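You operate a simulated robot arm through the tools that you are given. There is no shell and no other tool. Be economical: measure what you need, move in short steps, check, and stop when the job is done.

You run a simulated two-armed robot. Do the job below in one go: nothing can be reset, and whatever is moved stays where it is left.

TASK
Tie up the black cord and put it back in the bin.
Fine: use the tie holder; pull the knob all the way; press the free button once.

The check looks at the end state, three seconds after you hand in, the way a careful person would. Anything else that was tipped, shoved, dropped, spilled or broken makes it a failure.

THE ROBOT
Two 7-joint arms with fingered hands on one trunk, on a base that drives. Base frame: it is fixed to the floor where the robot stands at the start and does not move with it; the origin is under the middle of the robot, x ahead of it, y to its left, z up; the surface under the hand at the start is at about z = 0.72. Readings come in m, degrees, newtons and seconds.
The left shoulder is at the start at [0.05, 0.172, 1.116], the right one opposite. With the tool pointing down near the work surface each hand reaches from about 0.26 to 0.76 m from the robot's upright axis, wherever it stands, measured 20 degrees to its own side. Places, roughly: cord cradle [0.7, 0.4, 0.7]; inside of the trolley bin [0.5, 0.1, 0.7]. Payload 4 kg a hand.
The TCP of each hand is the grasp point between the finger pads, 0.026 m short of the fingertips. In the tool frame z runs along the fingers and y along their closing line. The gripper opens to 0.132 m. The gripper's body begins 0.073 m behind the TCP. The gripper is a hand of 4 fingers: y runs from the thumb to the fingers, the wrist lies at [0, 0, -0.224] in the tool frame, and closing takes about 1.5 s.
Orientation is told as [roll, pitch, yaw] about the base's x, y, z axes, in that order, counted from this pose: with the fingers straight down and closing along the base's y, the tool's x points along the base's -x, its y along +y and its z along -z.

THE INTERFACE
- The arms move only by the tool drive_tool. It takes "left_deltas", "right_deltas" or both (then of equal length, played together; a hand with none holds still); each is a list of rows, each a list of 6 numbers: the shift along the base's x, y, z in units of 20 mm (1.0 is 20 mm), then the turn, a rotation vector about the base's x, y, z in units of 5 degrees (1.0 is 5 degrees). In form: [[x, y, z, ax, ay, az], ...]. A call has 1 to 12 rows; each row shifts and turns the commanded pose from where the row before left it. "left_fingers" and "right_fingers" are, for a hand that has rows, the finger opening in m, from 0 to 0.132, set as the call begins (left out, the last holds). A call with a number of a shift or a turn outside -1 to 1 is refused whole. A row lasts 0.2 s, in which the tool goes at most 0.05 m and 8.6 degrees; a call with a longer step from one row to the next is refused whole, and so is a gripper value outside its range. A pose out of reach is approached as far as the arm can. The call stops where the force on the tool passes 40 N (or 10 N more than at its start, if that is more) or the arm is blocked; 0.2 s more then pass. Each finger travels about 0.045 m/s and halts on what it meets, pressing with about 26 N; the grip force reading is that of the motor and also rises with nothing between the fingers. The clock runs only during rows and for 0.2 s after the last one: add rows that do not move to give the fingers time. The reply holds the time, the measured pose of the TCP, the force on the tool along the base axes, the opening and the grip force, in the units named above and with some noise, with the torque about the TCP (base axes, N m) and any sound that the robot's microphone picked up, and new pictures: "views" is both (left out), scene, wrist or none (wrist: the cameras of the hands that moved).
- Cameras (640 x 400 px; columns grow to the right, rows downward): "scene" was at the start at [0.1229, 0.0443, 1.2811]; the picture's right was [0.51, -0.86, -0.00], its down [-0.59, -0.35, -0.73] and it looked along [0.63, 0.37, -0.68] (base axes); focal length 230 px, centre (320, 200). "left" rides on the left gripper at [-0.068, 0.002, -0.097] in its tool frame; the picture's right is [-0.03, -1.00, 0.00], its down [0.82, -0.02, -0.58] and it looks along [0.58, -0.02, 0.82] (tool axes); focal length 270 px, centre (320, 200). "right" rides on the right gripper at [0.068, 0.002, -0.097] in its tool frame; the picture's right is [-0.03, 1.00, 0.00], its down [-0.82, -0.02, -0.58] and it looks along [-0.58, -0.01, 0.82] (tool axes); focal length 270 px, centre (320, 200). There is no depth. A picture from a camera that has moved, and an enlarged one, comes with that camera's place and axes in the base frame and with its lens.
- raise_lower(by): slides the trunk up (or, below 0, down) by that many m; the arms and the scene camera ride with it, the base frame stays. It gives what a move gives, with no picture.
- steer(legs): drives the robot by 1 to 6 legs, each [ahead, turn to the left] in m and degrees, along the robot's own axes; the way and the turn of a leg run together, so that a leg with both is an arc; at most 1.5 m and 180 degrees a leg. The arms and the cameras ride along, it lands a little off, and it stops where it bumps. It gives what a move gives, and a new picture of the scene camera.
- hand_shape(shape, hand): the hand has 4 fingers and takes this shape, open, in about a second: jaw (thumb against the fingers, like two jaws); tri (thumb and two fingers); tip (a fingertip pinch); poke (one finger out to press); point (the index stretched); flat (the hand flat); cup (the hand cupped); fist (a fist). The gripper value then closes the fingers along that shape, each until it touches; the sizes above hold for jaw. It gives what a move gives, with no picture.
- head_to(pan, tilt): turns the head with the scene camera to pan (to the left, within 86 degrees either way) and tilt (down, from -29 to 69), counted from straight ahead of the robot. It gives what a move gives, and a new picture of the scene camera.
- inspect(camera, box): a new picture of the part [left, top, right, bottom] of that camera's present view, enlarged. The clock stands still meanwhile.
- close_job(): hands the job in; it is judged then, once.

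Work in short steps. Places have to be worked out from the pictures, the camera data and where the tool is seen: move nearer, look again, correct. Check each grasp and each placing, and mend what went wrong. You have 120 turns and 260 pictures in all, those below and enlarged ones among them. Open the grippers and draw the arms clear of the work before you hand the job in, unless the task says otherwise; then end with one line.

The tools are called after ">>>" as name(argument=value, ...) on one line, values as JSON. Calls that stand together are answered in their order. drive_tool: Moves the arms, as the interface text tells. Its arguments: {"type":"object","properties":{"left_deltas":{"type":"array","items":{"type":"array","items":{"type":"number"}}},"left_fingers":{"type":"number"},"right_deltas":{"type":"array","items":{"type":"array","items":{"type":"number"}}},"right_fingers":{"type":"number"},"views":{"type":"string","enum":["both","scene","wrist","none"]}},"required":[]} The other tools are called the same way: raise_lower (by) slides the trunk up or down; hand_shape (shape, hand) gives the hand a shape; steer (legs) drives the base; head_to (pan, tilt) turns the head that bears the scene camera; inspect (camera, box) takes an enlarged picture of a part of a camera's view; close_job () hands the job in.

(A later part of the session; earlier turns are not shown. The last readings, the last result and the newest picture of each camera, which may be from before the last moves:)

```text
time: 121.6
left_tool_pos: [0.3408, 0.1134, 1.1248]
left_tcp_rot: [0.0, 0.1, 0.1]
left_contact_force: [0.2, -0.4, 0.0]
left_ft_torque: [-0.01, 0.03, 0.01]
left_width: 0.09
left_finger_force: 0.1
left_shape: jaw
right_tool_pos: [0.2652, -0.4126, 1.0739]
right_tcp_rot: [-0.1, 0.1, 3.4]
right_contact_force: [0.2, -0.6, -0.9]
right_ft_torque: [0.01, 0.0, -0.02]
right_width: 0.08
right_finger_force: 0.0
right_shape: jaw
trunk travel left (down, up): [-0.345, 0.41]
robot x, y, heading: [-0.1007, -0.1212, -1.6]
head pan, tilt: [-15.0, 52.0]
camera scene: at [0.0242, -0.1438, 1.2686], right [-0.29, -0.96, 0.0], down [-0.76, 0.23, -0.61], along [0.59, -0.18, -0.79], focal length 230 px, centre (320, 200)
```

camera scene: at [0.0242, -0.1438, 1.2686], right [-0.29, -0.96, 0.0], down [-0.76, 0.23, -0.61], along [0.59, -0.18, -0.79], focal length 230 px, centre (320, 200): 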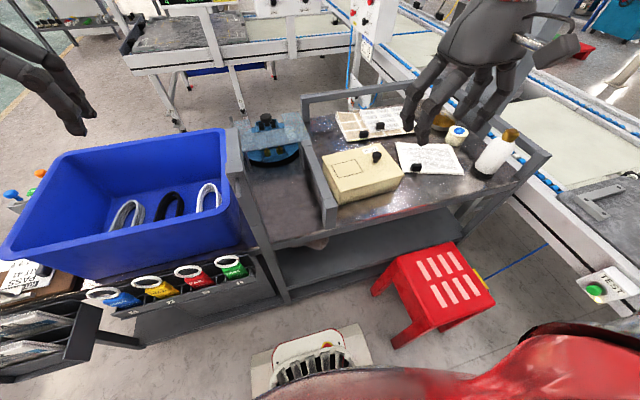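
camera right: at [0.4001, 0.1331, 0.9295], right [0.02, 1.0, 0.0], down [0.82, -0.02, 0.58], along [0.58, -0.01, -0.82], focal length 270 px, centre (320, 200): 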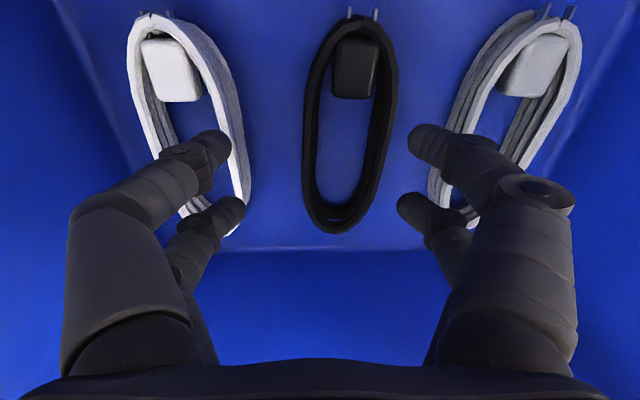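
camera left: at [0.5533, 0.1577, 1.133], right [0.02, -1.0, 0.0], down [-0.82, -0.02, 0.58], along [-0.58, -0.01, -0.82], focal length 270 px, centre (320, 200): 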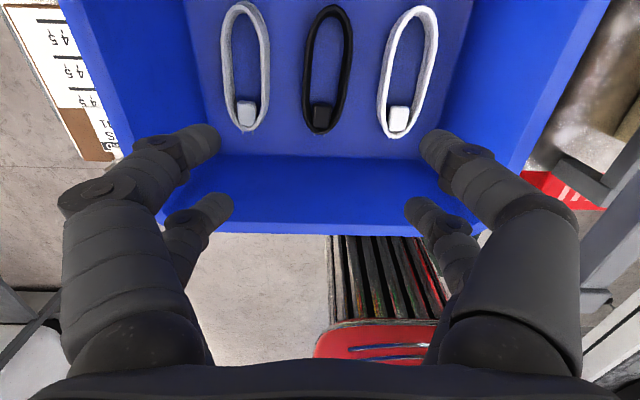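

Robot at [-0.10, -0.12], heading −1.6°: the bin is now 26° to the left at 0.65 m. I move the left hand above the black cord.

>>> drive_tool(left_deltas=[[1, 0.3, 0, 0, 0, 0], [1, 0.3, 0, 0, 0, 0], [1, 0.3, 0, 0, 0, 0], [1, 0.3, 0, 0, 0, 0], [1, 0.3, -1, 0, 0, 0], [1, 0.2, -1, 0, 0, 0], [1, 0.2, -1, 0, 0, 0], [0, 0, -1, 0, 0, 0], [0, 0, -1, 0, 0, 0], [0, 0, -1, 0, 0, 0], [0, 0, -1, 0, 0, 0], [0, 0, 0, 0, 0, 0]], left_fingers=0.08, views="wrist")

>>> head_to(pan=20, tilt=50)

```text
time: 124.2
left_tool_pos: [0.4804, 0.151, 0.9869]
left_tcp_rot: [0.0, -0.1, 0.0]
left_contact_force: [-0.1, -0.5, -0.7]
left_ft_torque: [-0.02, 0.0, 0.01]
left_width: 0.0806
left_finger_force: 0.0
left_shape: jaw
right_tool_pos: [0.2631, -0.413, 1.076]
right_tcp_rot: [-0.1, 0.1, 3.4]
right_contact_force: [0.9, -1.0, 0.3]
right_ft_torque: [0.0, 0.01, 0.0]
right_width: 0.0799
right_finger_force: 0.1
right_shape: jaw
trunk travel left (down, up): [-0.345, 0.41]
robot x, y, heading: [-0.1017, -0.1218, -1.7]
head pan, tilt: [-15.0, 52.0]
camera left: at [0.5479, 0.1524, 1.0833], right [0.03, -1.0, 0.0], down [-0.82, -0.02, 0.58], along [-0.58, -0.02, -0.82], focal length 270 px, centre (320, 200)
```

left: 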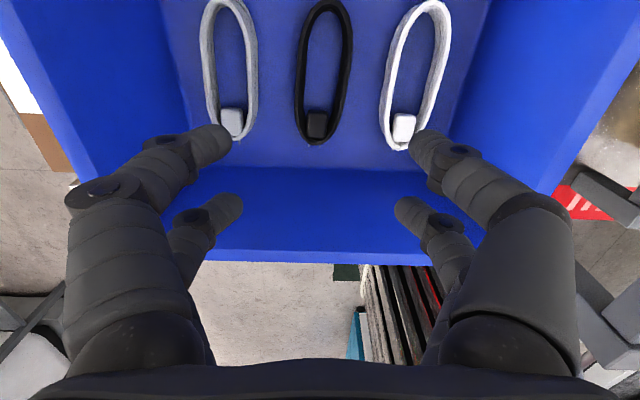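

```text
time: 125.2
left_tool_pos: [0.4801, 0.1502, 0.9867]
left_tcp_rot: [0.0, 0.1, 0.1]
left_contact_force: [0.6, 0.1, -0.1]
left_ft_torque: [0.0, 0.0, 0.01]
left_width: 0.0803
left_finger_force: 0.0
left_shape: jaw
right_tool_pos: [0.2633, -0.4122, 1.0748]
right_tcp_rot: [-0.1, 0.2, 3.3]
right_contact_force: [0.2, -0.5, 0.1]
right_ft_torque: [0.03, -0.01, 0.02]
right_width: 0.0797
right_finger_force: 0.1
right_shape: jaw
trunk travel left (down, up): [-0.345, 0.41]
robot x, y, heading: [-0.0984, -0.1198, -1.8]
head pan, tilt: [20.0, 50.0]
camera scene: at [0.0244, -0.0982, 1.2713], right [0.31, -0.95, 0.0], down [-0.73, -0.24, -0.64], along [0.61, 0.2, -0.77], focal length 230 px, centre (320, 200)
```

scene: 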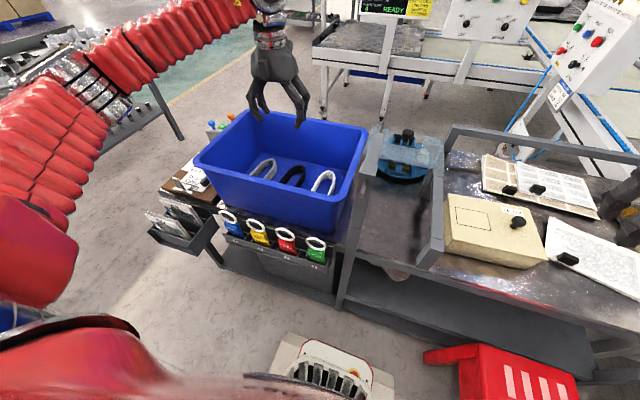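

The left arm comes in freely. The cord is ~4 mm to the right of the hand centre; I correct and descend to z ≈ 0.81.

>>> drive_tool(left_deltas=[[0, -0.2, -1, 0, 0, 0], [0, 0, -1, 0, 0, 0], [0, 0, -1, 0, 0, 0], [0, 0, -1, 0, 0, 0], [0, 0, -1, 0, 0, 0], [0, 0, -1, 0, 0, 0], [0, 0, -1, 0, 0, 0], [0, 0, -1, 0, 0, 0], [0, 0, -1, 0, 0, 0], [0, 0, 0, 0, 0, 0]], views="both")

```text
time: 127.5
left_tool_pos: [0.4797, 0.1492, 0.8068]
left_tcp_rot: [0.0, 0.1, 0.2]
left_contact_force: [0.7, 0.6, -0.6]
left_ft_torque: [-0.01, -0.03, 0.01]
left_width: 0.0801
left_finger_force: 0.0
left_shape: jaw
right_tool_pos: [0.2636, -0.4129, 1.0757]
right_tcp_rot: [-0.1, 0.0, 3.3]
right_contact_force: [0.2, 0.1, -0.5]
right_ft_torque: [0.03, -0.03, -0.02]
right_width: 0.0798
right_finger_force: 0.1
right_shape: jaw
trunk travel left (down, up): [-0.345, 0.41]
robot x, y, heading: [-0.0997, -0.1218, -1.5]
head pan, tilt: [20.0, 50.0]
camera scene: at [0.0243, -0.0981, 1.2714], right [0.31, -0.95, 0.0], down [-0.73, -0.24, -0.64], along [0.61, 0.2, -0.77], focal length 230 px, centre (320, 200)
camera left: at [0.5486, 0.1498, 0.904], right [0.03, -1.0, 0.0], down [-0.82, -0.02, 0.58], along [-0.58, -0.02, -0.82], focal length 270 px, centre (320, 200)
```

scene: 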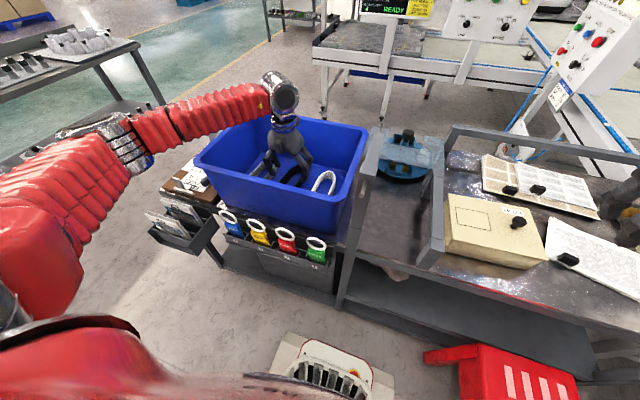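
left: 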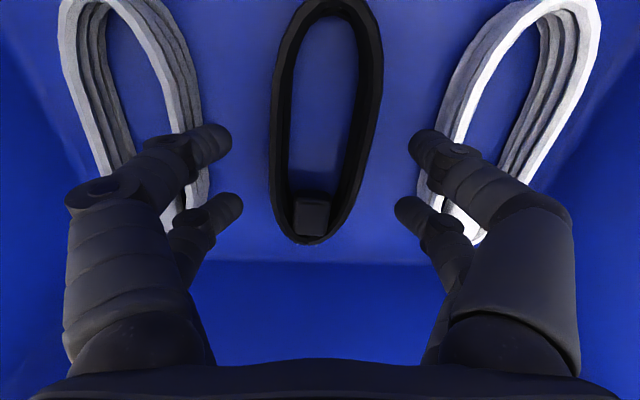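

Still well centred between the neighbours at finger level. I lower another 4 cm in small steps, watching force.

>>> drive_tool(left_deltas=[[0, 0, -0.5, 0, 0, 0], [0, 0, -0.5, 0, 0, 0], [0, 0, -0.5, 0, 0, 0], [0, 0, -0.5, 0, 0, 0], [0, 0, 0, 0, 0, 0]], left_fingers=0.08, views="wrist")

```text
time: 128.7
left_tool_pos: [0.4816, 0.1485, 0.7654]
left_tcp_rot: [0.0, -0.1, 0.0]
left_contact_force: [0.0, 0.2, 0.1]
left_ft_torque: [0.02, -0.03, -0.04]
left_width: 0.0806
left_finger_force: 0.1
left_shape: jaw
right_tool_pos: [0.2633, -0.4121, 1.0742]
right_tcp_rot: [-0.1, 0.1, 3.4]
right_contact_force: [0.0, -0.2, 0.2]
right_ft_torque: [0.01, -0.01, 0.02]
right_width: 0.0797
right_finger_force: 0.0
right_shape: jaw
trunk travel left (down, up): [-0.345, 0.41]
robot x, y, heading: [-0.0956, -0.1191, -1.6]
head pan, tilt: [20.0, 50.0]
camera left: at [0.5491, 0.1484, 0.8627], right [0.03, -1.0, 0.0], down [-0.82, -0.02, 0.58], along [-0.58, -0.02, -0.82], focal length 270 px, centre (320, 200)
```

left: 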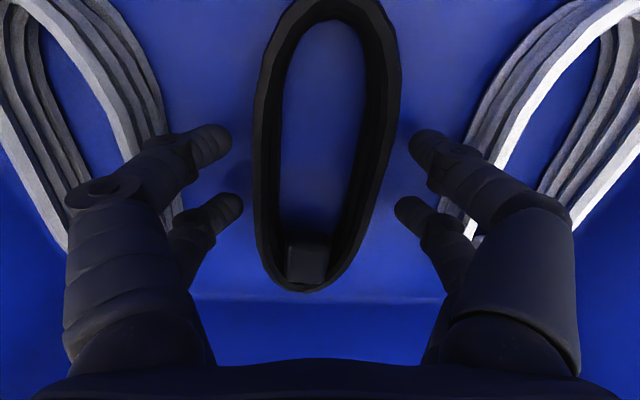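

No contact yet and clear on both sides. I lower a bit further in 5 mm steps.

>>> drive_tool(left_deltas=[[0, 0, -0.25, 0, 0, 0], [0, 0, -0.25, 0, 0, 0], [0, 0, -0.25, 0, 0, 0], [0, 0, 0, 0, 0, 0]], views="wrist")

```text
time: 129.7
left_tool_pos: [0.4815, 0.1469, 0.7537]
left_tcp_rot: [-0.1, -0.4, 0.1]
left_contact_force: [0.1, 0.6, 23.5]
left_ft_torque: [0.4, 0.22, 0.02]
left_width: 0.0795
left_finger_force: 0.1
left_shape: jaw
right_tool_pos: [0.2617, -0.4132, 1.0755]
right_tcp_rot: [-0.1, 0.0, 3.4]
right_contact_force: [0.2, -0.2, -0.7]
right_ft_torque: [-0.01, 0.01, 0.02]
right_width: 0.0798
right_finger_force: 0.0
right_shape: jaw
trunk travel left (down, up): [-0.345, 0.41]
robot x, y, heading: [-0.0981, -0.118, -1.6]
head pan, tilt: [20.0, 50.0]
camera left: at [0.5481, 0.148, 0.8516], right [0.03, -1.0, 0.0], down [-0.82, -0.02, 0.57], along [-0.57, -0.02, -0.82], focal length 270 px, centre (320, 200)
```

left: 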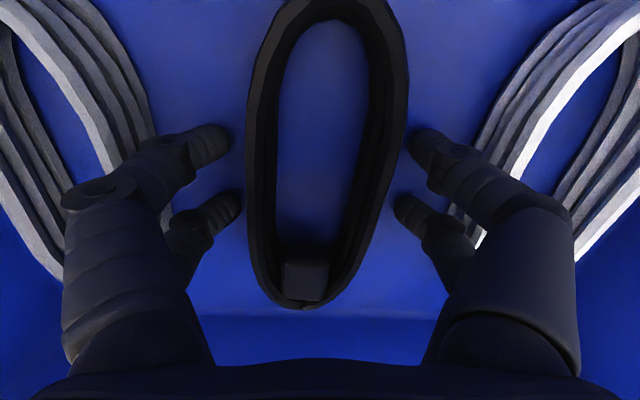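

Tips touched the bin floor (z ≈ 0.728), so I lift 4 mm and close gently on the loop.

>>> drive_tool(left_deltas=[[0, 0, 0.25, 0, 0, 0], [0, 0, 0, 0, 0, 0], [0, 0, 0, 0, 0, 0], [0, 0, 0, 0, 0, 0], [0, 0, 0, 0, 0, 0], [0, 0, 0, 0, 0, 0]], left_fingers=0.05, views="wrist")

```text
time: 131.1
left_tool_pos: [0.4796, 0.1477, 0.7536]
left_tcp_rot: [0.0, 0.1, 0.1]
left_contact_force: [-0.6, 0.4, -0.2]
left_ft_torque: [0.02, 0.03, 0.04]
left_width: 0.0518
left_finger_force: 25.7
left_shape: jaw
right_tool_pos: [0.2633, -0.4132, 1.0755]
right_tcp_rot: [0.0, 0.2, 3.5]
right_contact_force: [0.4, 0.4, 0.6]
right_ft_torque: [0.02, -0.03, 0.04]
right_width: 0.0798
right_finger_force: 0.0
right_shape: jaw
trunk travel left (down, up): [-0.345, 0.41]
robot x, y, heading: [-0.0987, -0.1188, -1.9]
head pan, tilt: [20.0, 50.0]
camera left: at [0.5482, 0.1486, 0.8516], right [0.03, -1.0, 0.0], down [-0.81, -0.02, 0.58], along [-0.58, -0.02, -0.82], focal length 270 px, centre (320, 200)
```

left: 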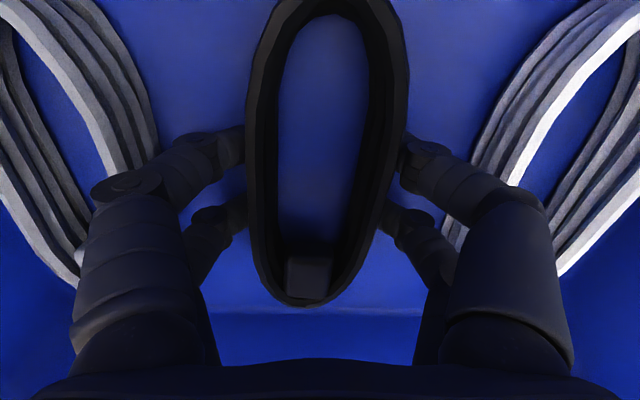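

Fingers stopped at 0.052 m with 26 N: the loop is held. I command a tighter value to keep the squeeze and lift slowly.

>>> drive_tool(left_deltas=[[0, 0, 0, 0, 0, 0], [0, 0, 0.5, 0, 0, 0], [0, 0, 0.5, 0, 0, 0], [0, 0, 1, 0, 0, 0], [0, 0, 1, 0, 0, 0], [0, 0, 1, 0, 0, 0], [0, 0, 1, 0, 0, 0], [0, 0, 1, 0, 0, 0], [0, 0, 1, 0, 0, 0], [0, 0, 0, 0, 0, 0]], left_fingers=0.03, views="both")

```text
time: 133.2
left_tool_pos: [0.4803, 0.1486, 0.8942]
left_tcp_rot: [0.0, 0.1, 0.1]
left_contact_force: [1.0, 0.5, -1.4]
left_ft_torque: [0.01, 0.02, -0.01]
left_width: 0.051
left_finger_force: 25.8
left_shape: jaw
right_tool_pos: [0.2642, -0.4122, 1.0754]
right_tcp_rot: [-0.1, 0.1, 3.5]
right_contact_force: [-0.2, -0.4, 0.3]
right_ft_torque: [-0.03, 0.02, 0.0]
right_width: 0.08
right_finger_force: 0.1
right_shape: jaw
trunk travel left (down, up): [-0.345, 0.41]
robot x, y, heading: [-0.1035, -0.1201, -1.8]
head pan, tilt: [20.0, 50.0]
camera scene: at [0.0246, -0.098, 1.2713], right [0.31, -0.95, 0.0], down [-0.73, -0.24, -0.64], along [0.61, 0.2, -0.77], focal length 230 px, centre (320, 200)
camera left: at [0.5478, 0.149, 0.9913], right [0.03, -1.0, 0.0], down [-0.81, -0.02, 0.58], along [-0.58, -0.02, -0.82], focal length 270 px, centre (320, 200)
```

scene: 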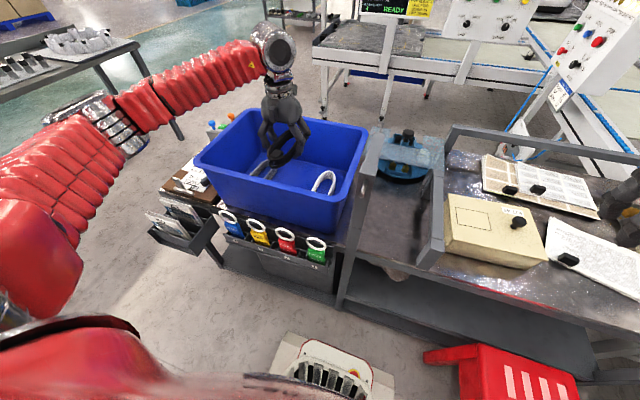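
left: 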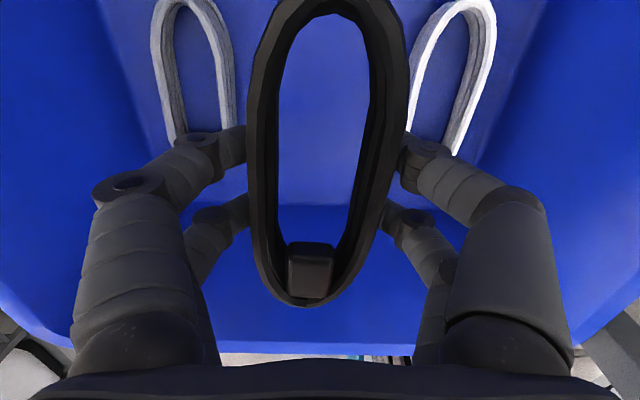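

The black cord is held level and firmly; the other two stayed put. I lift clear of the rim and draw the hand back toward the body for driving.

>>> drive_tool(left_deltas=[[0, 0, 1, 0, 0, 0], [0, 0, 1, 0, 0, 0], [0, 0, 1, 0, 0, 0], [0, 0, 1, 0, 0, 0], [0, 0, 1, 0, 0, 0], [0, 0, 1, 0, 0, 0], [0, 0, 1, 0, 0, 0], [0, 0, 1, 0, 0, 0], [0, 0, 1, 0, 0, 0], [0, 0, 1, 0, 0, 0], [-1, 0, 1, 0, 0, 0], [-1, 0, 1, 0, 0, 0]], views="none")

>>> drive_tool(left_deltas=[[-1, 0, 0, 0, 0, 0], [-1, 0, 0, 0, 0, 0], [-1, 0, 0, 0, 0, 0], [-1, 0, 0, 0, 0, 0], [-1, 0, 0, 0, 0, 0], [-1, 0, 0, 0, 0, 0], [-1, 0, 0, 0, 0, 0]], views="none")

>>> steer(legs=[[0, 48]])

>>> steer(legs=[[0, 48]])

```text
time: 135.8
left_tool_pos: [0.4391, 0.1477, 1.1338]
left_tcp_rot: [0.0, 0.0, 0.1]
left_contact_force: [-0.8, -0.2, -0.8]
left_ft_torque: [-0.03, 0.02, -0.02]
left_width: 0.0512
left_finger_force: 25.5
left_shape: jaw
right_tool_pos: [0.2627, -0.4138, 1.0738]
right_tcp_rot: [-0.1, 0.0, 3.4]
right_contact_force: [0.2, -0.7, -0.4]
right_ft_torque: [-0.01, -0.01, 0.01]
right_width: 0.08
right_finger_force: 0.0
right_shape: jaw
trunk travel left (down, up): [-0.345, 0.41]
robot x, y, heading: [-0.0988, -0.1225, -1.9]
head pan, tilt: [20.0, 50.0]
```

```text
time: 137.4
left_tool_pos: [0.2988, 0.1475, 1.1341]
left_tcp_rot: [0.0, 0.1, 0.1]
left_contact_force: [0.0, -0.2, -1.6]
left_ft_torque: [0.01, 0.02, 0.0]
left_width: 0.0512
left_finger_force: 26.1
left_shape: jaw
right_tool_pos: [0.2638, -0.4114, 1.0751]
right_tcp_rot: [0.0, 0.0, 3.5]
right_contact_force: [0.3, -0.1, 1.0]
right_ft_torque: [-0.01, 0.05, 0.01]
right_width: 0.0799
right_finger_force: 0.2
right_shape: jaw
trunk travel left (down, up): [-0.345, 0.41]
robot x, y, heading: [-0.1009, -0.123, -1.7]
head pan, tilt: [20.0, 50.0]
```

```text
time: 140.2
left_tool_pos: [-0.0185, 0.3554, 1.1359]
left_tcp_rot: [-0.3, -0.1, 46.4]
left_contact_force: [-0.5, -0.2, -1.8]
left_ft_torque: [-0.02, -0.02, -0.03]
left_width: 0.0509
left_finger_force: 26.3
left_shape: jaw
right_tool_pos: [0.361, -0.0566, 1.0766]
right_tcp_rot: [-0.3, 0.0, 49.9]
right_contact_force: [0.1, 0.2, 0.4]
right_ft_torque: [-0.04, -0.02, 0.0]
right_width: 0.0797
right_finger_force: 0.1
right_shape: jaw
trunk travel left (down, up): [-0.345, 0.41]
robot x, y, heading: [-0.0694, -0.1504, 45.4]
head pan, tilt: [20.0, 50.0]
stopped in leg 1: the robot was blocked; the commanded pose is now the measured one
camera scene: at [-0.0063, -0.0414, 1.2713], right [0.91, -0.41, 0.0], down [-0.31, -0.7, -0.64], along [0.27, 0.58, -0.77], focal length 230 px, centre (320, 200)
```

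scene: 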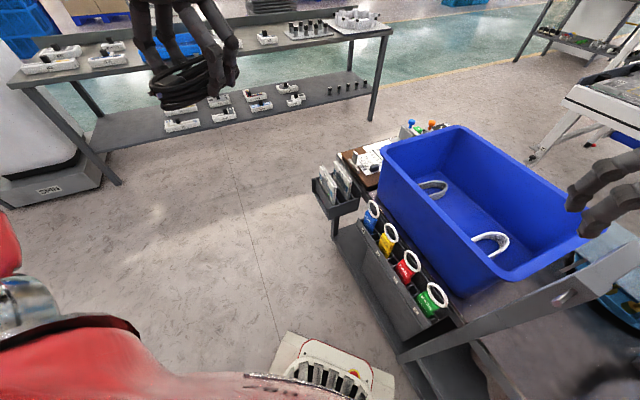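

```text
time: 141.7
left_tool_pos: [-0.1552, 0.3481, 1.1354]
left_tcp_rot: [-0.1, 0.1, 62.3]
left_contact_force: [0.3, 0.8, -2.1]
left_ft_torque: [-0.03, -0.03, 0.0]
left_width: 0.0509
left_finger_force: 26.5
left_shape: jaw
right_tool_pos: [0.3231, 0.0577, 1.076]
right_tcp_rot: [0.0, 0.1, 65.8]
right_contact_force: [0.1, -0.1, 0.2]
right_ft_torque: [-0.03, 0.01, -0.01]
right_width: 0.08
right_finger_force: 0.1
right_shape: jaw
trunk travel left (down, up): [-0.345, 0.41]
robot x, y, heading: [-0.0599, -0.1578, 62.1]
head pan, tilt: [20.0, 50.0]
stopped in leg 1: the robot was blocked; the commanded pose is now the measured one
camera scene: at [-0.0242, -0.0346, 1.2713], right [0.99, -0.14, 0.0], down [-0.11, -0.76, -0.64], along [0.09, 0.64, -0.77], focal length 230 px, centre (320, 200)
```

scene: 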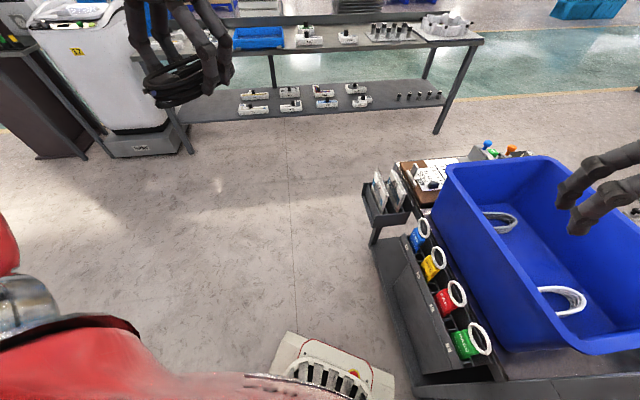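

The base's front-right corner is near the trolley shelf. I reverse a little first, then finish the left turn.

>>> steer(legs=[[-0.12, 0], [0, 35]])

```text
time: 144.2
left_tool_pos: [-0.3851, 0.16, 1.1361]
left_tcp_rot: [0.0, 0.0, 81.8]
left_contact_force: [-0.7, 1.1, -2.0]
left_ft_torque: [-0.01, -0.02, -0.04]
left_width: 0.0508
left_finger_force: 26.2
left_shape: jaw
right_tool_pos: [0.1621, 0.0487, 1.0777]
right_tcp_rot: [-0.1, 0.1, 85.7]
right_contact_force: [-0.9, 0.2, 0.0]
right_ft_torque: [-0.01, -0.03, 0.02]
right_width: 0.0801
right_finger_force: 0.0
right_shape: jaw
trunk travel left (down, up): [-0.345, 0.41]
robot x, y, heading: [-0.1358, -0.2826, 74.4]
head pan, tilt: [20.0, 50.0]
stopped in leg 2: the robot was blocked; the commanded pose is now the measured one
camera scene: at [-0.1299, -0.1532, 1.2713], right [1.0, 0.07, 0.0], down [0.06, -0.76, -0.64], along [-0.04, 0.64, -0.77], focal length 230 px, centre (320, 200)
```

scene: 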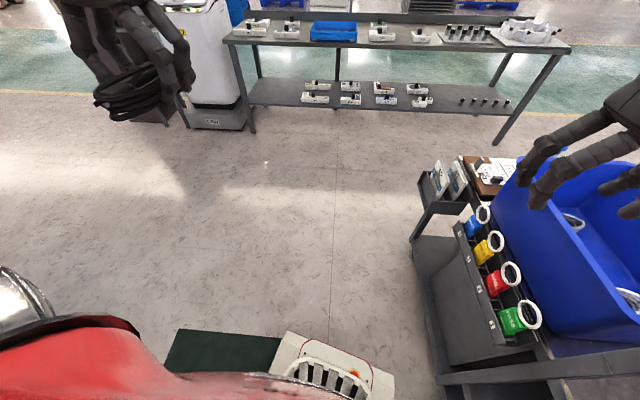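

Now clear of the trolley. I arc forward-left and drive up to y ≈ 0.95.

>>> steer(legs=[[0.35, 18], [0.85, 0]])

```text
time: 145.0
left_tool_pos: [-0.3827, 0.1672, 1.1379]
left_tcp_rot: [0.2, 0.0, 81.8]
left_contact_force: [0.0, 0.2, -2.0]
left_ft_torque: [-0.02, -0.04, -0.02]
left_width: 0.0508
left_finger_force: 25.8
left_shape: jaw
right_tool_pos: [0.1663, 0.0556, 1.0782]
right_tcp_rot: [0.1, 0.1, 85.7]
right_contact_force: [-1.0, -0.6, -0.9]
right_ft_torque: [0.01, -0.01, 0.0]
right_width: 0.0801
right_finger_force: 0.0
right_shape: jaw
trunk travel left (down, up): [-0.345, 0.41]
robot x, y, heading: [-0.1321, -0.2786, 74.0]
head pan, tilt: [20.0, 50.0]
stopped in leg 1: the robot was blocked; the commanded pose is now the measured one
camera scene: at [-0.1251, -0.1461, 1.2712], right [1.0, 0.07, 0.0], down [0.05, -0.77, -0.64], along [-0.04, 0.64, -0.77], focal length 230 px, centre (320, 200)
```

scene: 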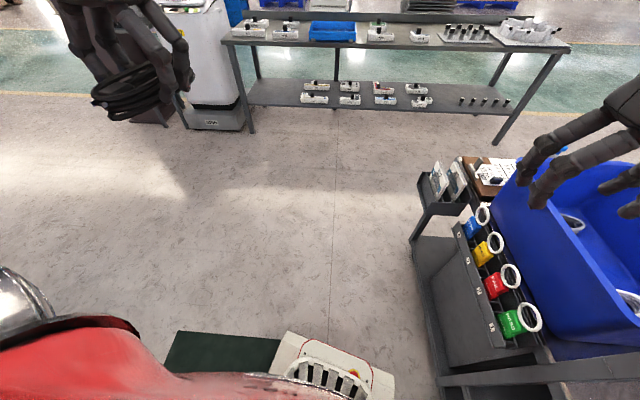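

The rear-right corner is most likely against the red stool, so no more left turning here. I move straight ahead first and check.

>>> steer(legs=[[0.15, 0]])

>>> head_to(pan=-86, tilt=60)

```text
time: 145.8
left_tool_pos: [-0.3758, 0.1847, 1.1388]
left_tcp_rot: [0.3, 0.0, 81.9]
left_contact_force: [-0.2, 0.7, -2.1]
left_ft_torque: [-0.07, 0.03, 0.02]
left_width: 0.0509
left_finger_force: 25.9
left_shape: jaw
right_tool_pos: [0.1717, 0.0735, 1.0788]
right_tcp_rot: [0.1, 0.2, 85.6]
right_contact_force: [0.9, 0.6, -0.4]
right_ft_torque: [-0.05, 0.03, 0.02]
right_width: 0.08
right_finger_force: 0.1
right_shape: jaw
trunk travel left (down, up): [-0.345, 0.41]
robot x, y, heading: [-0.1257, -0.2542, 73.8]
head pan, tilt: [20.0, 50.0]
stopped in leg 1: the robot was blocked; the commanded pose is now the measured one
camera scene: at [-0.1188, -0.1272, 1.2708], right [1.0, 0.07, 0.0], down [0.05, -0.77, -0.64], along [-0.04, 0.64, -0.77], focal length 230 px, centre (320, 200)
```

scene: 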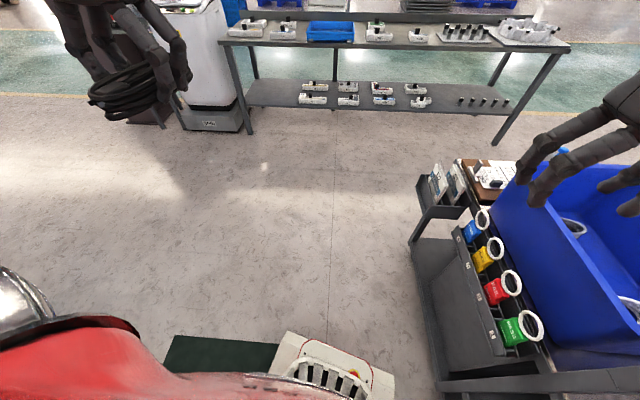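

```text
time: 147.6
left_tool_pos: [-0.3764, 0.1832, 1.1397]
left_tcp_rot: [0.2, -0.1, 81.8]
left_contact_force: [-0.5, -0.3, -1.5]
left_ft_torque: [-0.02, 0.0, 0.03]
left_width: 0.0508
left_finger_force: 25.9
left_shape: jaw
right_tool_pos: [0.1718, 0.0713, 1.0807]
right_tcp_rot: [0.1, 0.0, 85.7]
right_contact_force: [0.5, -0.5, -0.4]
right_ft_torque: [-0.01, -0.02, 0.01]
right_width: 0.08
right_finger_force: 0.1
right_shape: jaw
trunk travel left (down, up): [-0.345, 0.41]
robot x, y, heading: [-0.128, -0.2559, 73.5]
head pan, tilt: [-85.9, 60.0]
camera scene: at [-0.0496, -0.2213, 1.2588], right [-0.21, -0.98, 0.0], down [-0.85, 0.18, -0.5], along [0.49, -0.11, -0.87], focal length 230 px, centre (320, 200)
```

scene: 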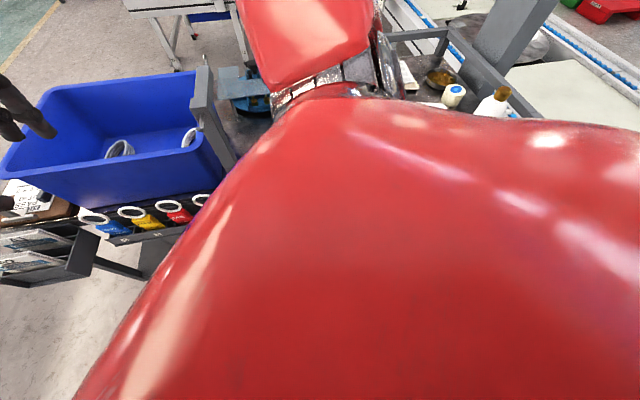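

The right elbow looks wedged near the trolley's rail posts (top ≈ 1.0 m). I raise the trunk 0.3 m so both elbows are well above everything, then carry on.

>>> raise_lower(by=0.3)

>>> steer(legs=[[0.15, 0]])

```text
time: 150.6
left_tool_pos: [-0.3769, 0.1812, 1.4409]
left_tcp_rot: [0.2, -0.1, 81.8]
left_contact_force: [0.3, -0.7, -0.8]
left_ft_torque: [0.01, -0.02, -0.02]
left_width: 0.0507
left_finger_force: 25.8
left_shape: jaw
right_tool_pos: [0.1721, 0.0715, 1.3808]
right_tcp_rot: [0.1, 0.0, 85.7]
right_contact_force: [0.3, 0.1, -0.3]
right_ft_torque: [0.0, -0.01, 0.01]
right_width: 0.08
right_finger_force: 0.1
right_shape: jaw
trunk travel left (down, up): [-0.645, 0.11]
robot x, y, heading: [-0.13, -0.2583, 73.9]
head pan, tilt: [-85.9, 60.0]
```

```text
time: 151.3
left_tool_pos: [-0.3746, 0.1876, 1.4405]
left_tcp_rot: [0.3, -0.1, 81.7]
left_contact_force: [0.2, 0.5, -2.0]
left_ft_torque: [0.02, -0.01, 0.01]
left_width: 0.0507
left_finger_force: 25.8
left_shape: jaw
right_tool_pos: [0.1724, 0.0754, 1.3804]
right_tcp_rot: [0.2, -0.1, 85.6]
right_contact_force: [0.3, 0.1, -0.8]
right_ft_torque: [0.02, -0.01, -0.02]
right_width: 0.0802
right_finger_force: 0.0
right_shape: jaw
trunk travel left (down, up): [-0.645, 0.11]
robot x, y, heading: [-0.1247, -0.2556, 73.9]
head pan, tilt: [-85.9, 60.0]
stopped in leg 1: the robot was blocked; the commanded pose is now the measured one
camera scene: at [-0.0597, -0.2553, 1.5608], right [-0.21, -0.98, 0.0], down [-0.85, 0.18, -0.5], along [0.49, -0.11, -0.87], focal length 230 px, centre (320, 200)
```

scene: 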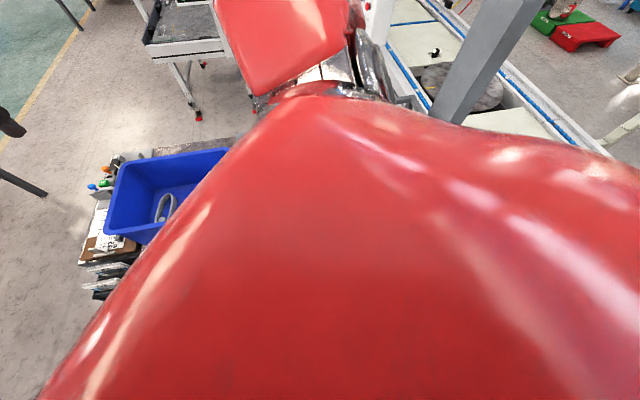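

Still blocked, so it is the base. I look at the base and surroundings through the wrist cameras.

>>> inspect(camera="left", box=[0, 0, 640, 400])

>>> head_to(pan=-20, tilt=69)

```text
1.00 times, centred on (320, 200) of left (not enlarged: the box is as wide or as high as the picture)
camera zoom: at [-0.3669, 0.2545, 1.5375], right [0.99, -0.12, 0.0], down [-0.09, -0.81, 0.58], along [-0.07, -0.57, -0.82], focal length 270 px, centre (320, 200)
```

zoom: 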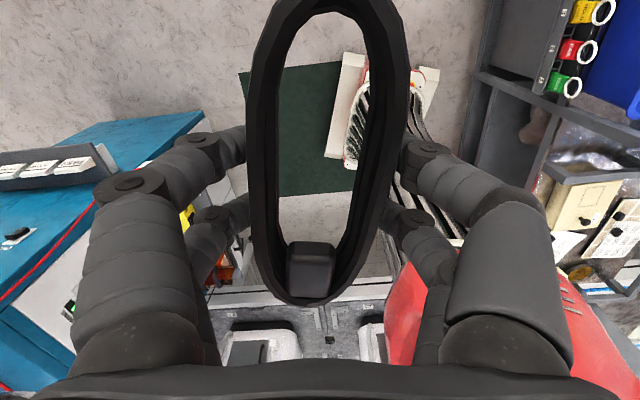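

```text
time: 152.7
left_tool_pos: [-0.3746, 0.1876, 1.4404]
left_tcp_rot: [0.2, -0.1, 81.7]
left_contact_force: [-0.2, -0.1, -1.6]
left_ft_torque: [-0.01, 0.02, 0.01]
left_width: 0.0507
left_finger_force: 25.7
left_shape: jaw
right_tool_pos: [0.1736, 0.0756, 1.382]
right_tcp_rot: [0.1, -0.1, 85.6]
right_contact_force: [-0.2, 0.2, 0.0]
right_ft_torque: [0.03, 0.0, -0.03]
right_width: 0.0798
right_finger_force: 0.2
right_shape: jaw
trunk travel left (down, up): [-0.645, 0.11]
robot x, y, heading: [-0.1262, -0.2526, 73.8]
head pan, tilt: [-20.0, 68.8]
camera scene: at [-0.0917, -0.1962, 1.5513], right [0.81, -0.59, 0.0], down [-0.55, -0.75, -0.36], along [0.21, 0.29, -0.93], focal length 230 px, centre (320, 200)
```

scene: 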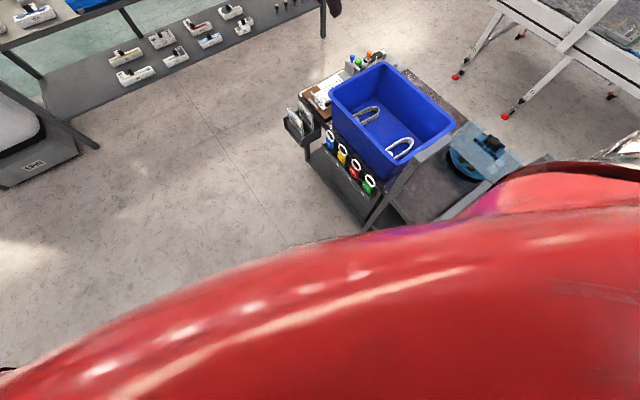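

Nothing is visible in front of the base; the contact is probably at the rear-right with the stool. I undo the last turn by rotating right a little.

>>> steer(legs=[[0, -12]])

```text
time: 153.9
left_tool_pos: [-0.2796, 0.2255, 1.4401]
left_tcp_rot: [0.3, -0.1, 70.0]
left_contact_force: [0.2, -0.6, -1.0]
left_ft_torque: [0.04, -0.01, 0.0]
left_width: 0.0506
left_finger_force: 25.9
left_shape: jaw
right_tool_pos: [0.2334, 0.0043, 1.3815]
right_tcp_rot: [0.1, 0.0, 73.9]
right_contact_force: [0.1, -0.4, -1.3]
right_ft_torque: [0.04, -0.02, -0.01]
right_width: 0.08
right_finger_force: 0.1
right_shape: jaw
trunk travel left (down, up): [-0.645, 0.11]
robot x, y, heading: [-0.1375, -0.2492, 62.2]
head pan, tilt: [-20.0, 68.8]
camera scene: at [-0.0916, -0.2029, 1.5514], right [0.67, -0.74, 0.0], down [-0.69, -0.62, -0.36], along [0.27, 0.24, -0.93], focal length 230 px, centre (320, 200)
```

scene: 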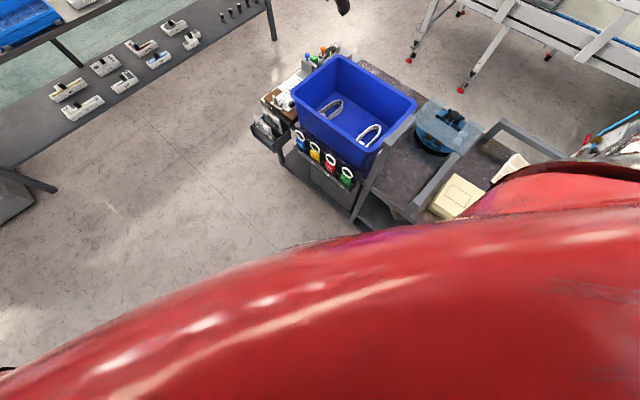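

The stool's feet are at about x 0.03–0.3, y −0.52…−0.72, matching contact with my rear-right corner; behind me it's free to x ≈ −1.1. So I turn right to face the trolley, reverse well away, then turn left.

>>> steer(legs=[[0, -30]])

>>> steer(legs=[[0, -30]])

>>> steer(legs=[[-0.35, 0]])

>>> head_to(pan=-40, tilt=45)

```text
time: 156.0
left_tool_pos: [-0.0186, 0.2339, 1.4403]
left_tcp_rot: [0.1, -0.2, 39.5]
left_contact_force: [-0.3, 0.5, -1.3]
left_ft_torque: [-0.03, -0.01, -0.01]
left_width: 0.0504
left_finger_force: 26.4
left_shape: jaw
right_tool_pos: [0.3122, -0.2177, 1.3821]
right_tcp_rot: [0.1, -0.1, 43.4]
right_contact_force: [-0.5, -0.1, 0.0]
right_ft_torque: [-0.01, -0.03, -0.03]
right_width: 0.0802
right_finger_force: 0.0
right_shape: jaw
trunk travel left (down, up): [-0.645, 0.11]
robot x, y, heading: [-0.1516, -0.2284, 31.5]
head pan, tilt: [-20.0, 68.8]
camera scene: at [-0.0861, -0.2091, 1.5514], right [0.2, -0.98, 0.0], down [-0.91, -0.19, -0.36], along [0.35, 0.07, -0.93], focal length 230 px, centre (320, 200)
```

scene: 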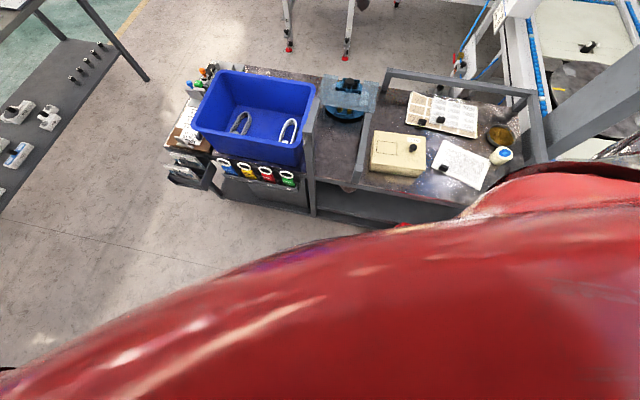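

```text
time: 158.0
left_tool_pos: [0.1948, 0.1081, 1.4424]
left_tcp_rot: [0.2, -0.1, 9.6]
left_contact_force: [-0.2, 1.2, -1.8]
left_ft_torque: [-0.01, 0.0, 0.02]
left_width: 0.0503
left_finger_force: 25.3
left_shape: jaw
right_tool_pos: [0.2578, -0.4485, 1.3832]
right_tcp_rot: [0.1, 0.0, 13.6]
right_contact_force: [-0.4, 0.4, -0.9]
right_ft_torque: [-0.01, 0.02, -0.02]
right_width: 0.0799
right_finger_force: 0.1
right_shape: jaw
trunk travel left (down, up): [-0.645, 0.11]
robot x, y, heading: [-0.1503, -0.2028, 2.0]
head pan, tilt: [-20.0, 68.8]
camera scene: at [-0.0853, -0.218, 1.5514], right [-0.31, -0.95, 0.0], down [-0.89, 0.29, -0.36], along [0.34, -0.11, -0.93], focal length 230 px, centre (320, 200)
```

scene: 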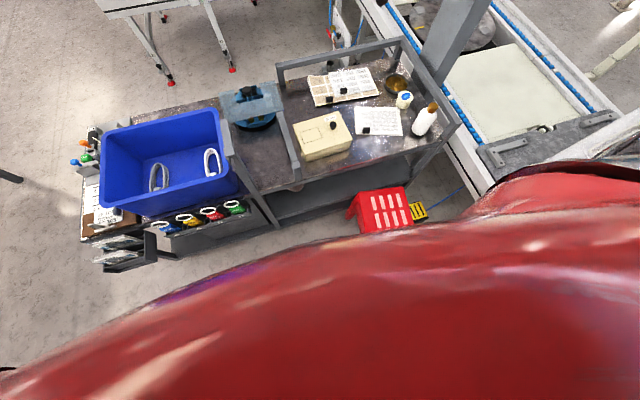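

```text
time: 160.3
left_tool_pos: [-0.1589, 0.0931, 1.4426]
left_tcp_rot: [0.3, -0.1, 9.2]
left_contact_force: [0.1, -0.1, -1.5]
left_ft_torque: [-0.03, 0.02, 0.01]
left_width: 0.0501
left_finger_force: 26.1
left_shape: jaw
right_tool_pos: [-0.0998, -0.4628, 1.3827]
right_tcp_rot: [0.0, -0.1, 13.1]
right_contact_force: [-0.7, -0.3, -0.3]
right_ft_torque: [-0.01, 0.0, 0.0]
right_width: 0.0798
right_finger_force: 0.1
right_shape: jaw
trunk travel left (down, up): [-0.645, 0.11]
robot x, y, heading: [-0.508, -0.2134, 1.7]
head pan, tilt: [-20.0, 68.8]
camera scene: at [-0.4411, -0.2305, 1.5513], right [-0.32, -0.95, 0.0], down [-0.88, 0.29, -0.36], along [0.34, -0.11, -0.93], focal length 230 px, centre (320, 200)
```

scene: 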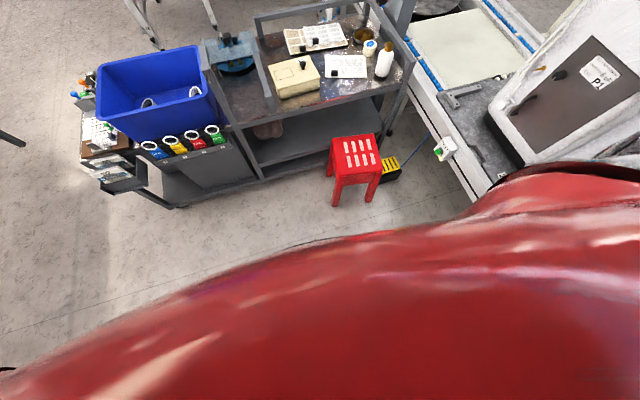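

```text
time: 161.2
left_tool_pos: [-0.1581, 0.095, 1.4422]
left_tcp_rot: [0.3, 0.0, 9.2]
left_contact_force: [0.2, 0.6, -2.1]
left_ft_torque: [0.0, 0.0, 0.04]
left_width: 0.0504
left_finger_force: 25.8
left_shape: jaw
right_tool_pos: [-0.1002, -0.463, 1.3836]
right_tcp_rot: [0.0, 0.1, 13.1]
right_contact_force: [-0.9, 0.3, 1.0]
right_ft_torque: [0.01, -0.03, -0.02]
right_width: 0.0801
right_finger_force: 0.1
right_shape: jaw
trunk travel left (down, up): [-0.645, 0.11]
robot x, y, heading: [-0.5038, -0.2098, 2.0]
head pan, tilt: [-40.0, 45.0]
camera scene: at [-0.4297, -0.2634, 1.5801], right [-0.62, -0.78, 0.0], down [-0.56, 0.44, -0.71], along [0.55, -0.44, -0.71], focal length 230 px, centre (320, 200)
```

scene: 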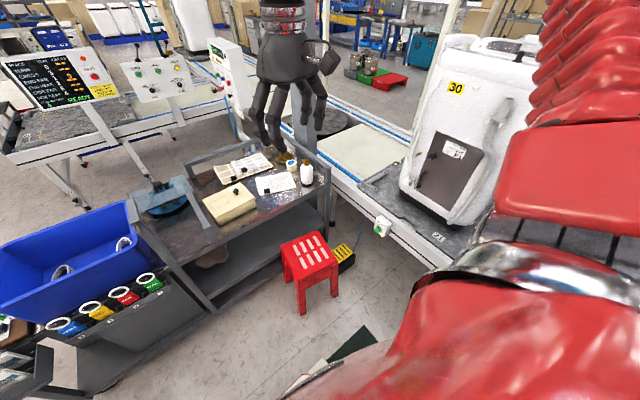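

The stool stands as before. I'm at [-0.50, −0.21] with free space; turn left in two steps and drive up to y ≈ 1.0.

>>> steer(legs=[[0, 43]])

>>> steer(legs=[[0, 43]])

>>> steer(legs=[[1.2, 0]])

```text
time: 163.8
left_tool_pos: [-0.4611, 0.2468, 1.443]
left_tcp_rot: [0.2, -0.2, 52.3]
left_contact_force: [0.5, 0.1, -1.5]
left_ft_torque: [-0.01, -0.02, 0.0]
left_width: 0.0504
left_finger_force: 26.1
left_shape: jaw
right_tool_pos: [-0.0391, -0.1199, 1.3835]
right_tcp_rot: [0.2, -0.1, 56.2]
right_contact_force: [-0.6, -0.4, -0.3]
right_ft_torque: [-0.04, 0.0, 0.0]
right_width: 0.08
right_finger_force: 0.0
right_shape: jaw
trunk travel left (down, up): [-0.645, 0.11]
robot x, y, heading: [-0.4773, -0.2395, 44.4]
head pan, tilt: [-40.0, 45.0]
camera scene: at [-0.3924, -0.2231, 1.5802], right [0.08, -1.0, 0.0], down [-0.71, -0.06, -0.71], along [0.7, 0.05, -0.71], focal length 230 px, centre (320, 200)
```

scene: 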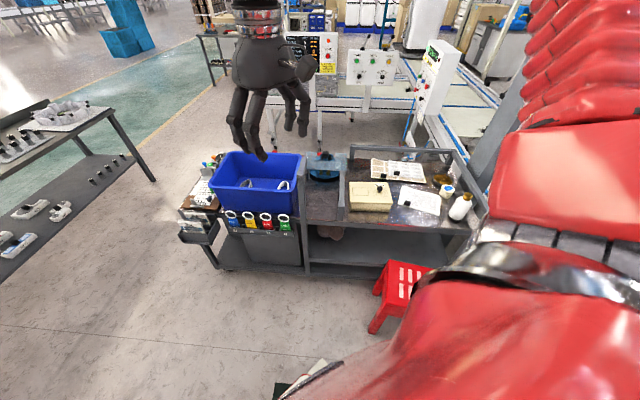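

```text
time: 166.5
left_tool_pos: [-0.7997, 0.1329, 1.443]
left_tcp_rot: [0.1, 0.1, 95.6]
left_contact_force: [0.4, 1.2, -1.2]
left_ft_torque: [0.02, -0.01, -0.04]
left_width: 0.0505
left_finger_force: 25.7
left_shape: jaw
right_tool_pos: [-0.2424, 0.1561, 1.3837]
right_tcp_rot: [0.0, 0.1, 99.5]
right_contact_force: [0.1, 0.0, -0.3]
right_ft_torque: [-0.01, 0.0, 0.01]
right_width: 0.0798
right_finger_force: 0.1
right_shape: jaw
trunk travel left (down, up): [-0.645, 0.11]
robot x, y, heading: [-0.4429, -0.2369, 87.3]
head pan, tilt: [-40.0, 45.0]
camera scene: at [-0.39, -0.1632, 1.5801], right [0.74, -0.68, 0.0], down [-0.48, -0.52, -0.71], along [0.48, 0.52, -0.71], focal length 230 px, centre (320, 200)
```

scene: 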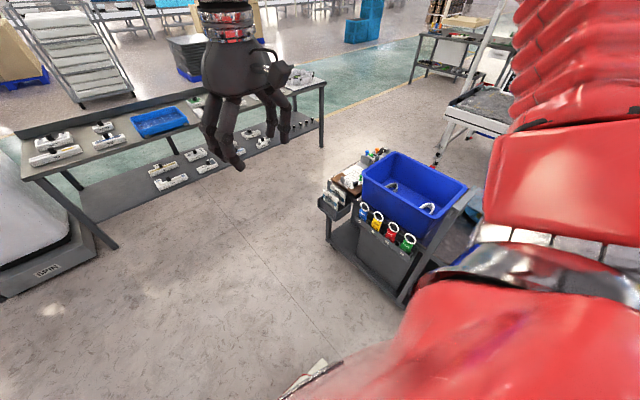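

```text
time: 167.2
left_tool_pos: [-0.8155, 0.1315, 1.4473]
left_tcp_rot: [0.0, -0.6, 95.7]
left_contact_force: [-0.5, -0.9, -2.2]
left_ft_torque: [-0.01, -0.03, 0.0]
left_width: 0.0503
left_finger_force: 26.1
left_shape: jaw
right_tool_pos: [-0.257, 0.1554, 1.3844]
right_tcp_rot: [-0.2, 0.3, 99.7]
right_contact_force: [0.5, 0.2, 0.1]
right_ft_torque: [0.01, -0.02, 0.0]
right_width: 0.0801
right_finger_force: 0.1
right_shape: jaw
trunk travel left (down, up): [-0.645, 0.11]
robot x, y, heading: [-0.4427, -0.2323, 87.1]
head pan, tilt: [-40.0, 45.0]
stopped in leg 1: the robot was blocked; the commanded pose is now the measured one
camera scene: at [-0.3921, -0.1638, 1.5803], right [0.74, -0.68, 0.0], down [-0.48, -0.52, -0.71], along [0.48, 0.52, -0.71], focal length 230 px, centre (320, 200)
```

scene: 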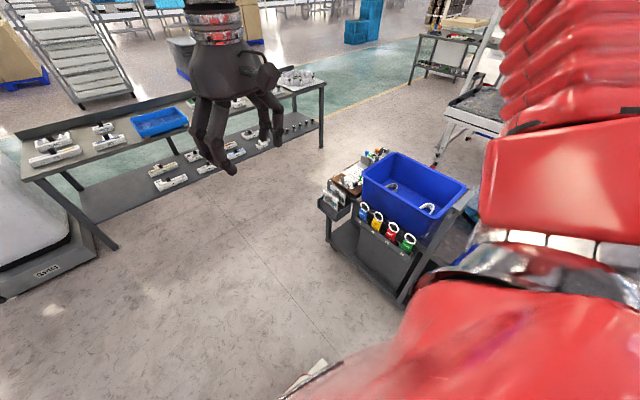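

Blocked again with nothing ahead; perhaps the left elbow is touching the tall tester. I look to the left and behind.

>>> head_to(pan=75, tilt=35)

>>> inspect(camera="right", box=[0, 0, 640, 400])

>>> inspect(camera="left", box=[0, 0, 640, 400])

```text
time: 169.2
left_tool_pos: [-0.8143, 0.1324, 1.447]
left_tcp_rot: [0.1, -0.5, 95.8]
left_contact_force: [-0.3, 0.0, -2.0]
left_ft_torque: [0.0, -0.02, 0.03]
left_width: 0.0503
left_finger_force: 26.0
left_shape: jaw
right_tool_pos: [-0.2551, 0.1568, 1.3828]
right_tcp_rot: [0.0, 0.4, 99.8]
right_contact_force: [0.2, 0.3, -0.1]
right_ft_torque: [-0.02, -0.01, -0.03]
right_width: 0.0798
right_finger_force: 0.1
right_shape: jaw
trunk travel left (down, up): [-0.645, 0.11]
robot x, y, heading: [-0.4488, -0.2355, 87.5]
head pan, tilt: [75.0, 35.0]
camera scene: at [-0.5288, -0.1968, 1.595], right [0.3, 0.95, 0.0], down [0.55, -0.17, -0.82], along [-0.78, 0.25, -0.57], focal length 230 px, centre (320, 200)
```

scene: 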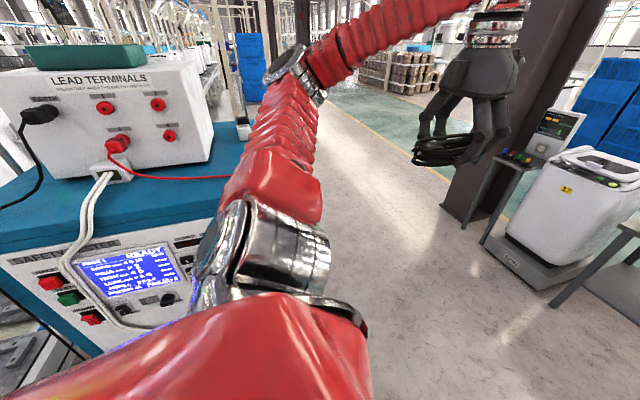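

```text
1.00 times, centred on (320, 200) of right (not enlarged: the box is as wide or as high as the picture)
camera zoom: at [-0.2452, 0.0877, 1.4802], right [-0.99, -0.14, 0.0], down [-0.12, 0.81, 0.57], along [-0.08, 0.57, -0.82], focal length 270 px, centre (320, 200)
```

zoom: 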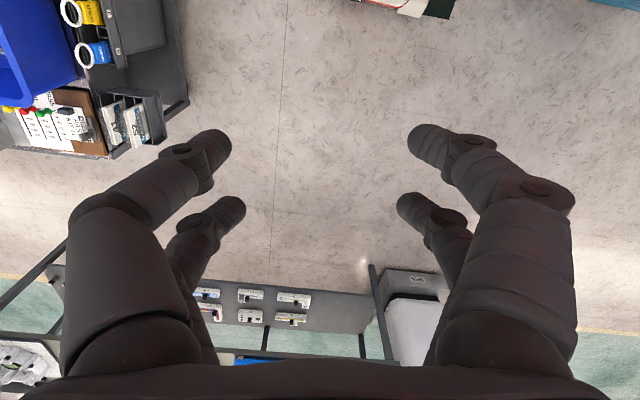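

```text
1.00 times, centred on (320, 200) of left (not enlarged: the box is as wide or as high as the picture)
camera zoom: at [-0.8232, 0.1977, 1.5451], right [0.99, 0.13, 0.0], down [0.1, -0.82, 0.57], along [0.07, -0.56, -0.82], focal length 270 px, centre (320, 200)
```

zoom: 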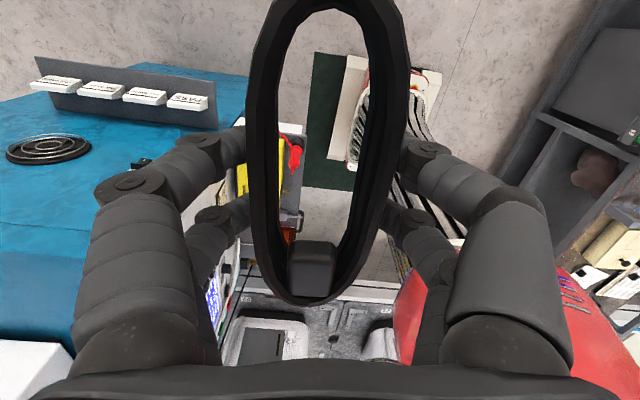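

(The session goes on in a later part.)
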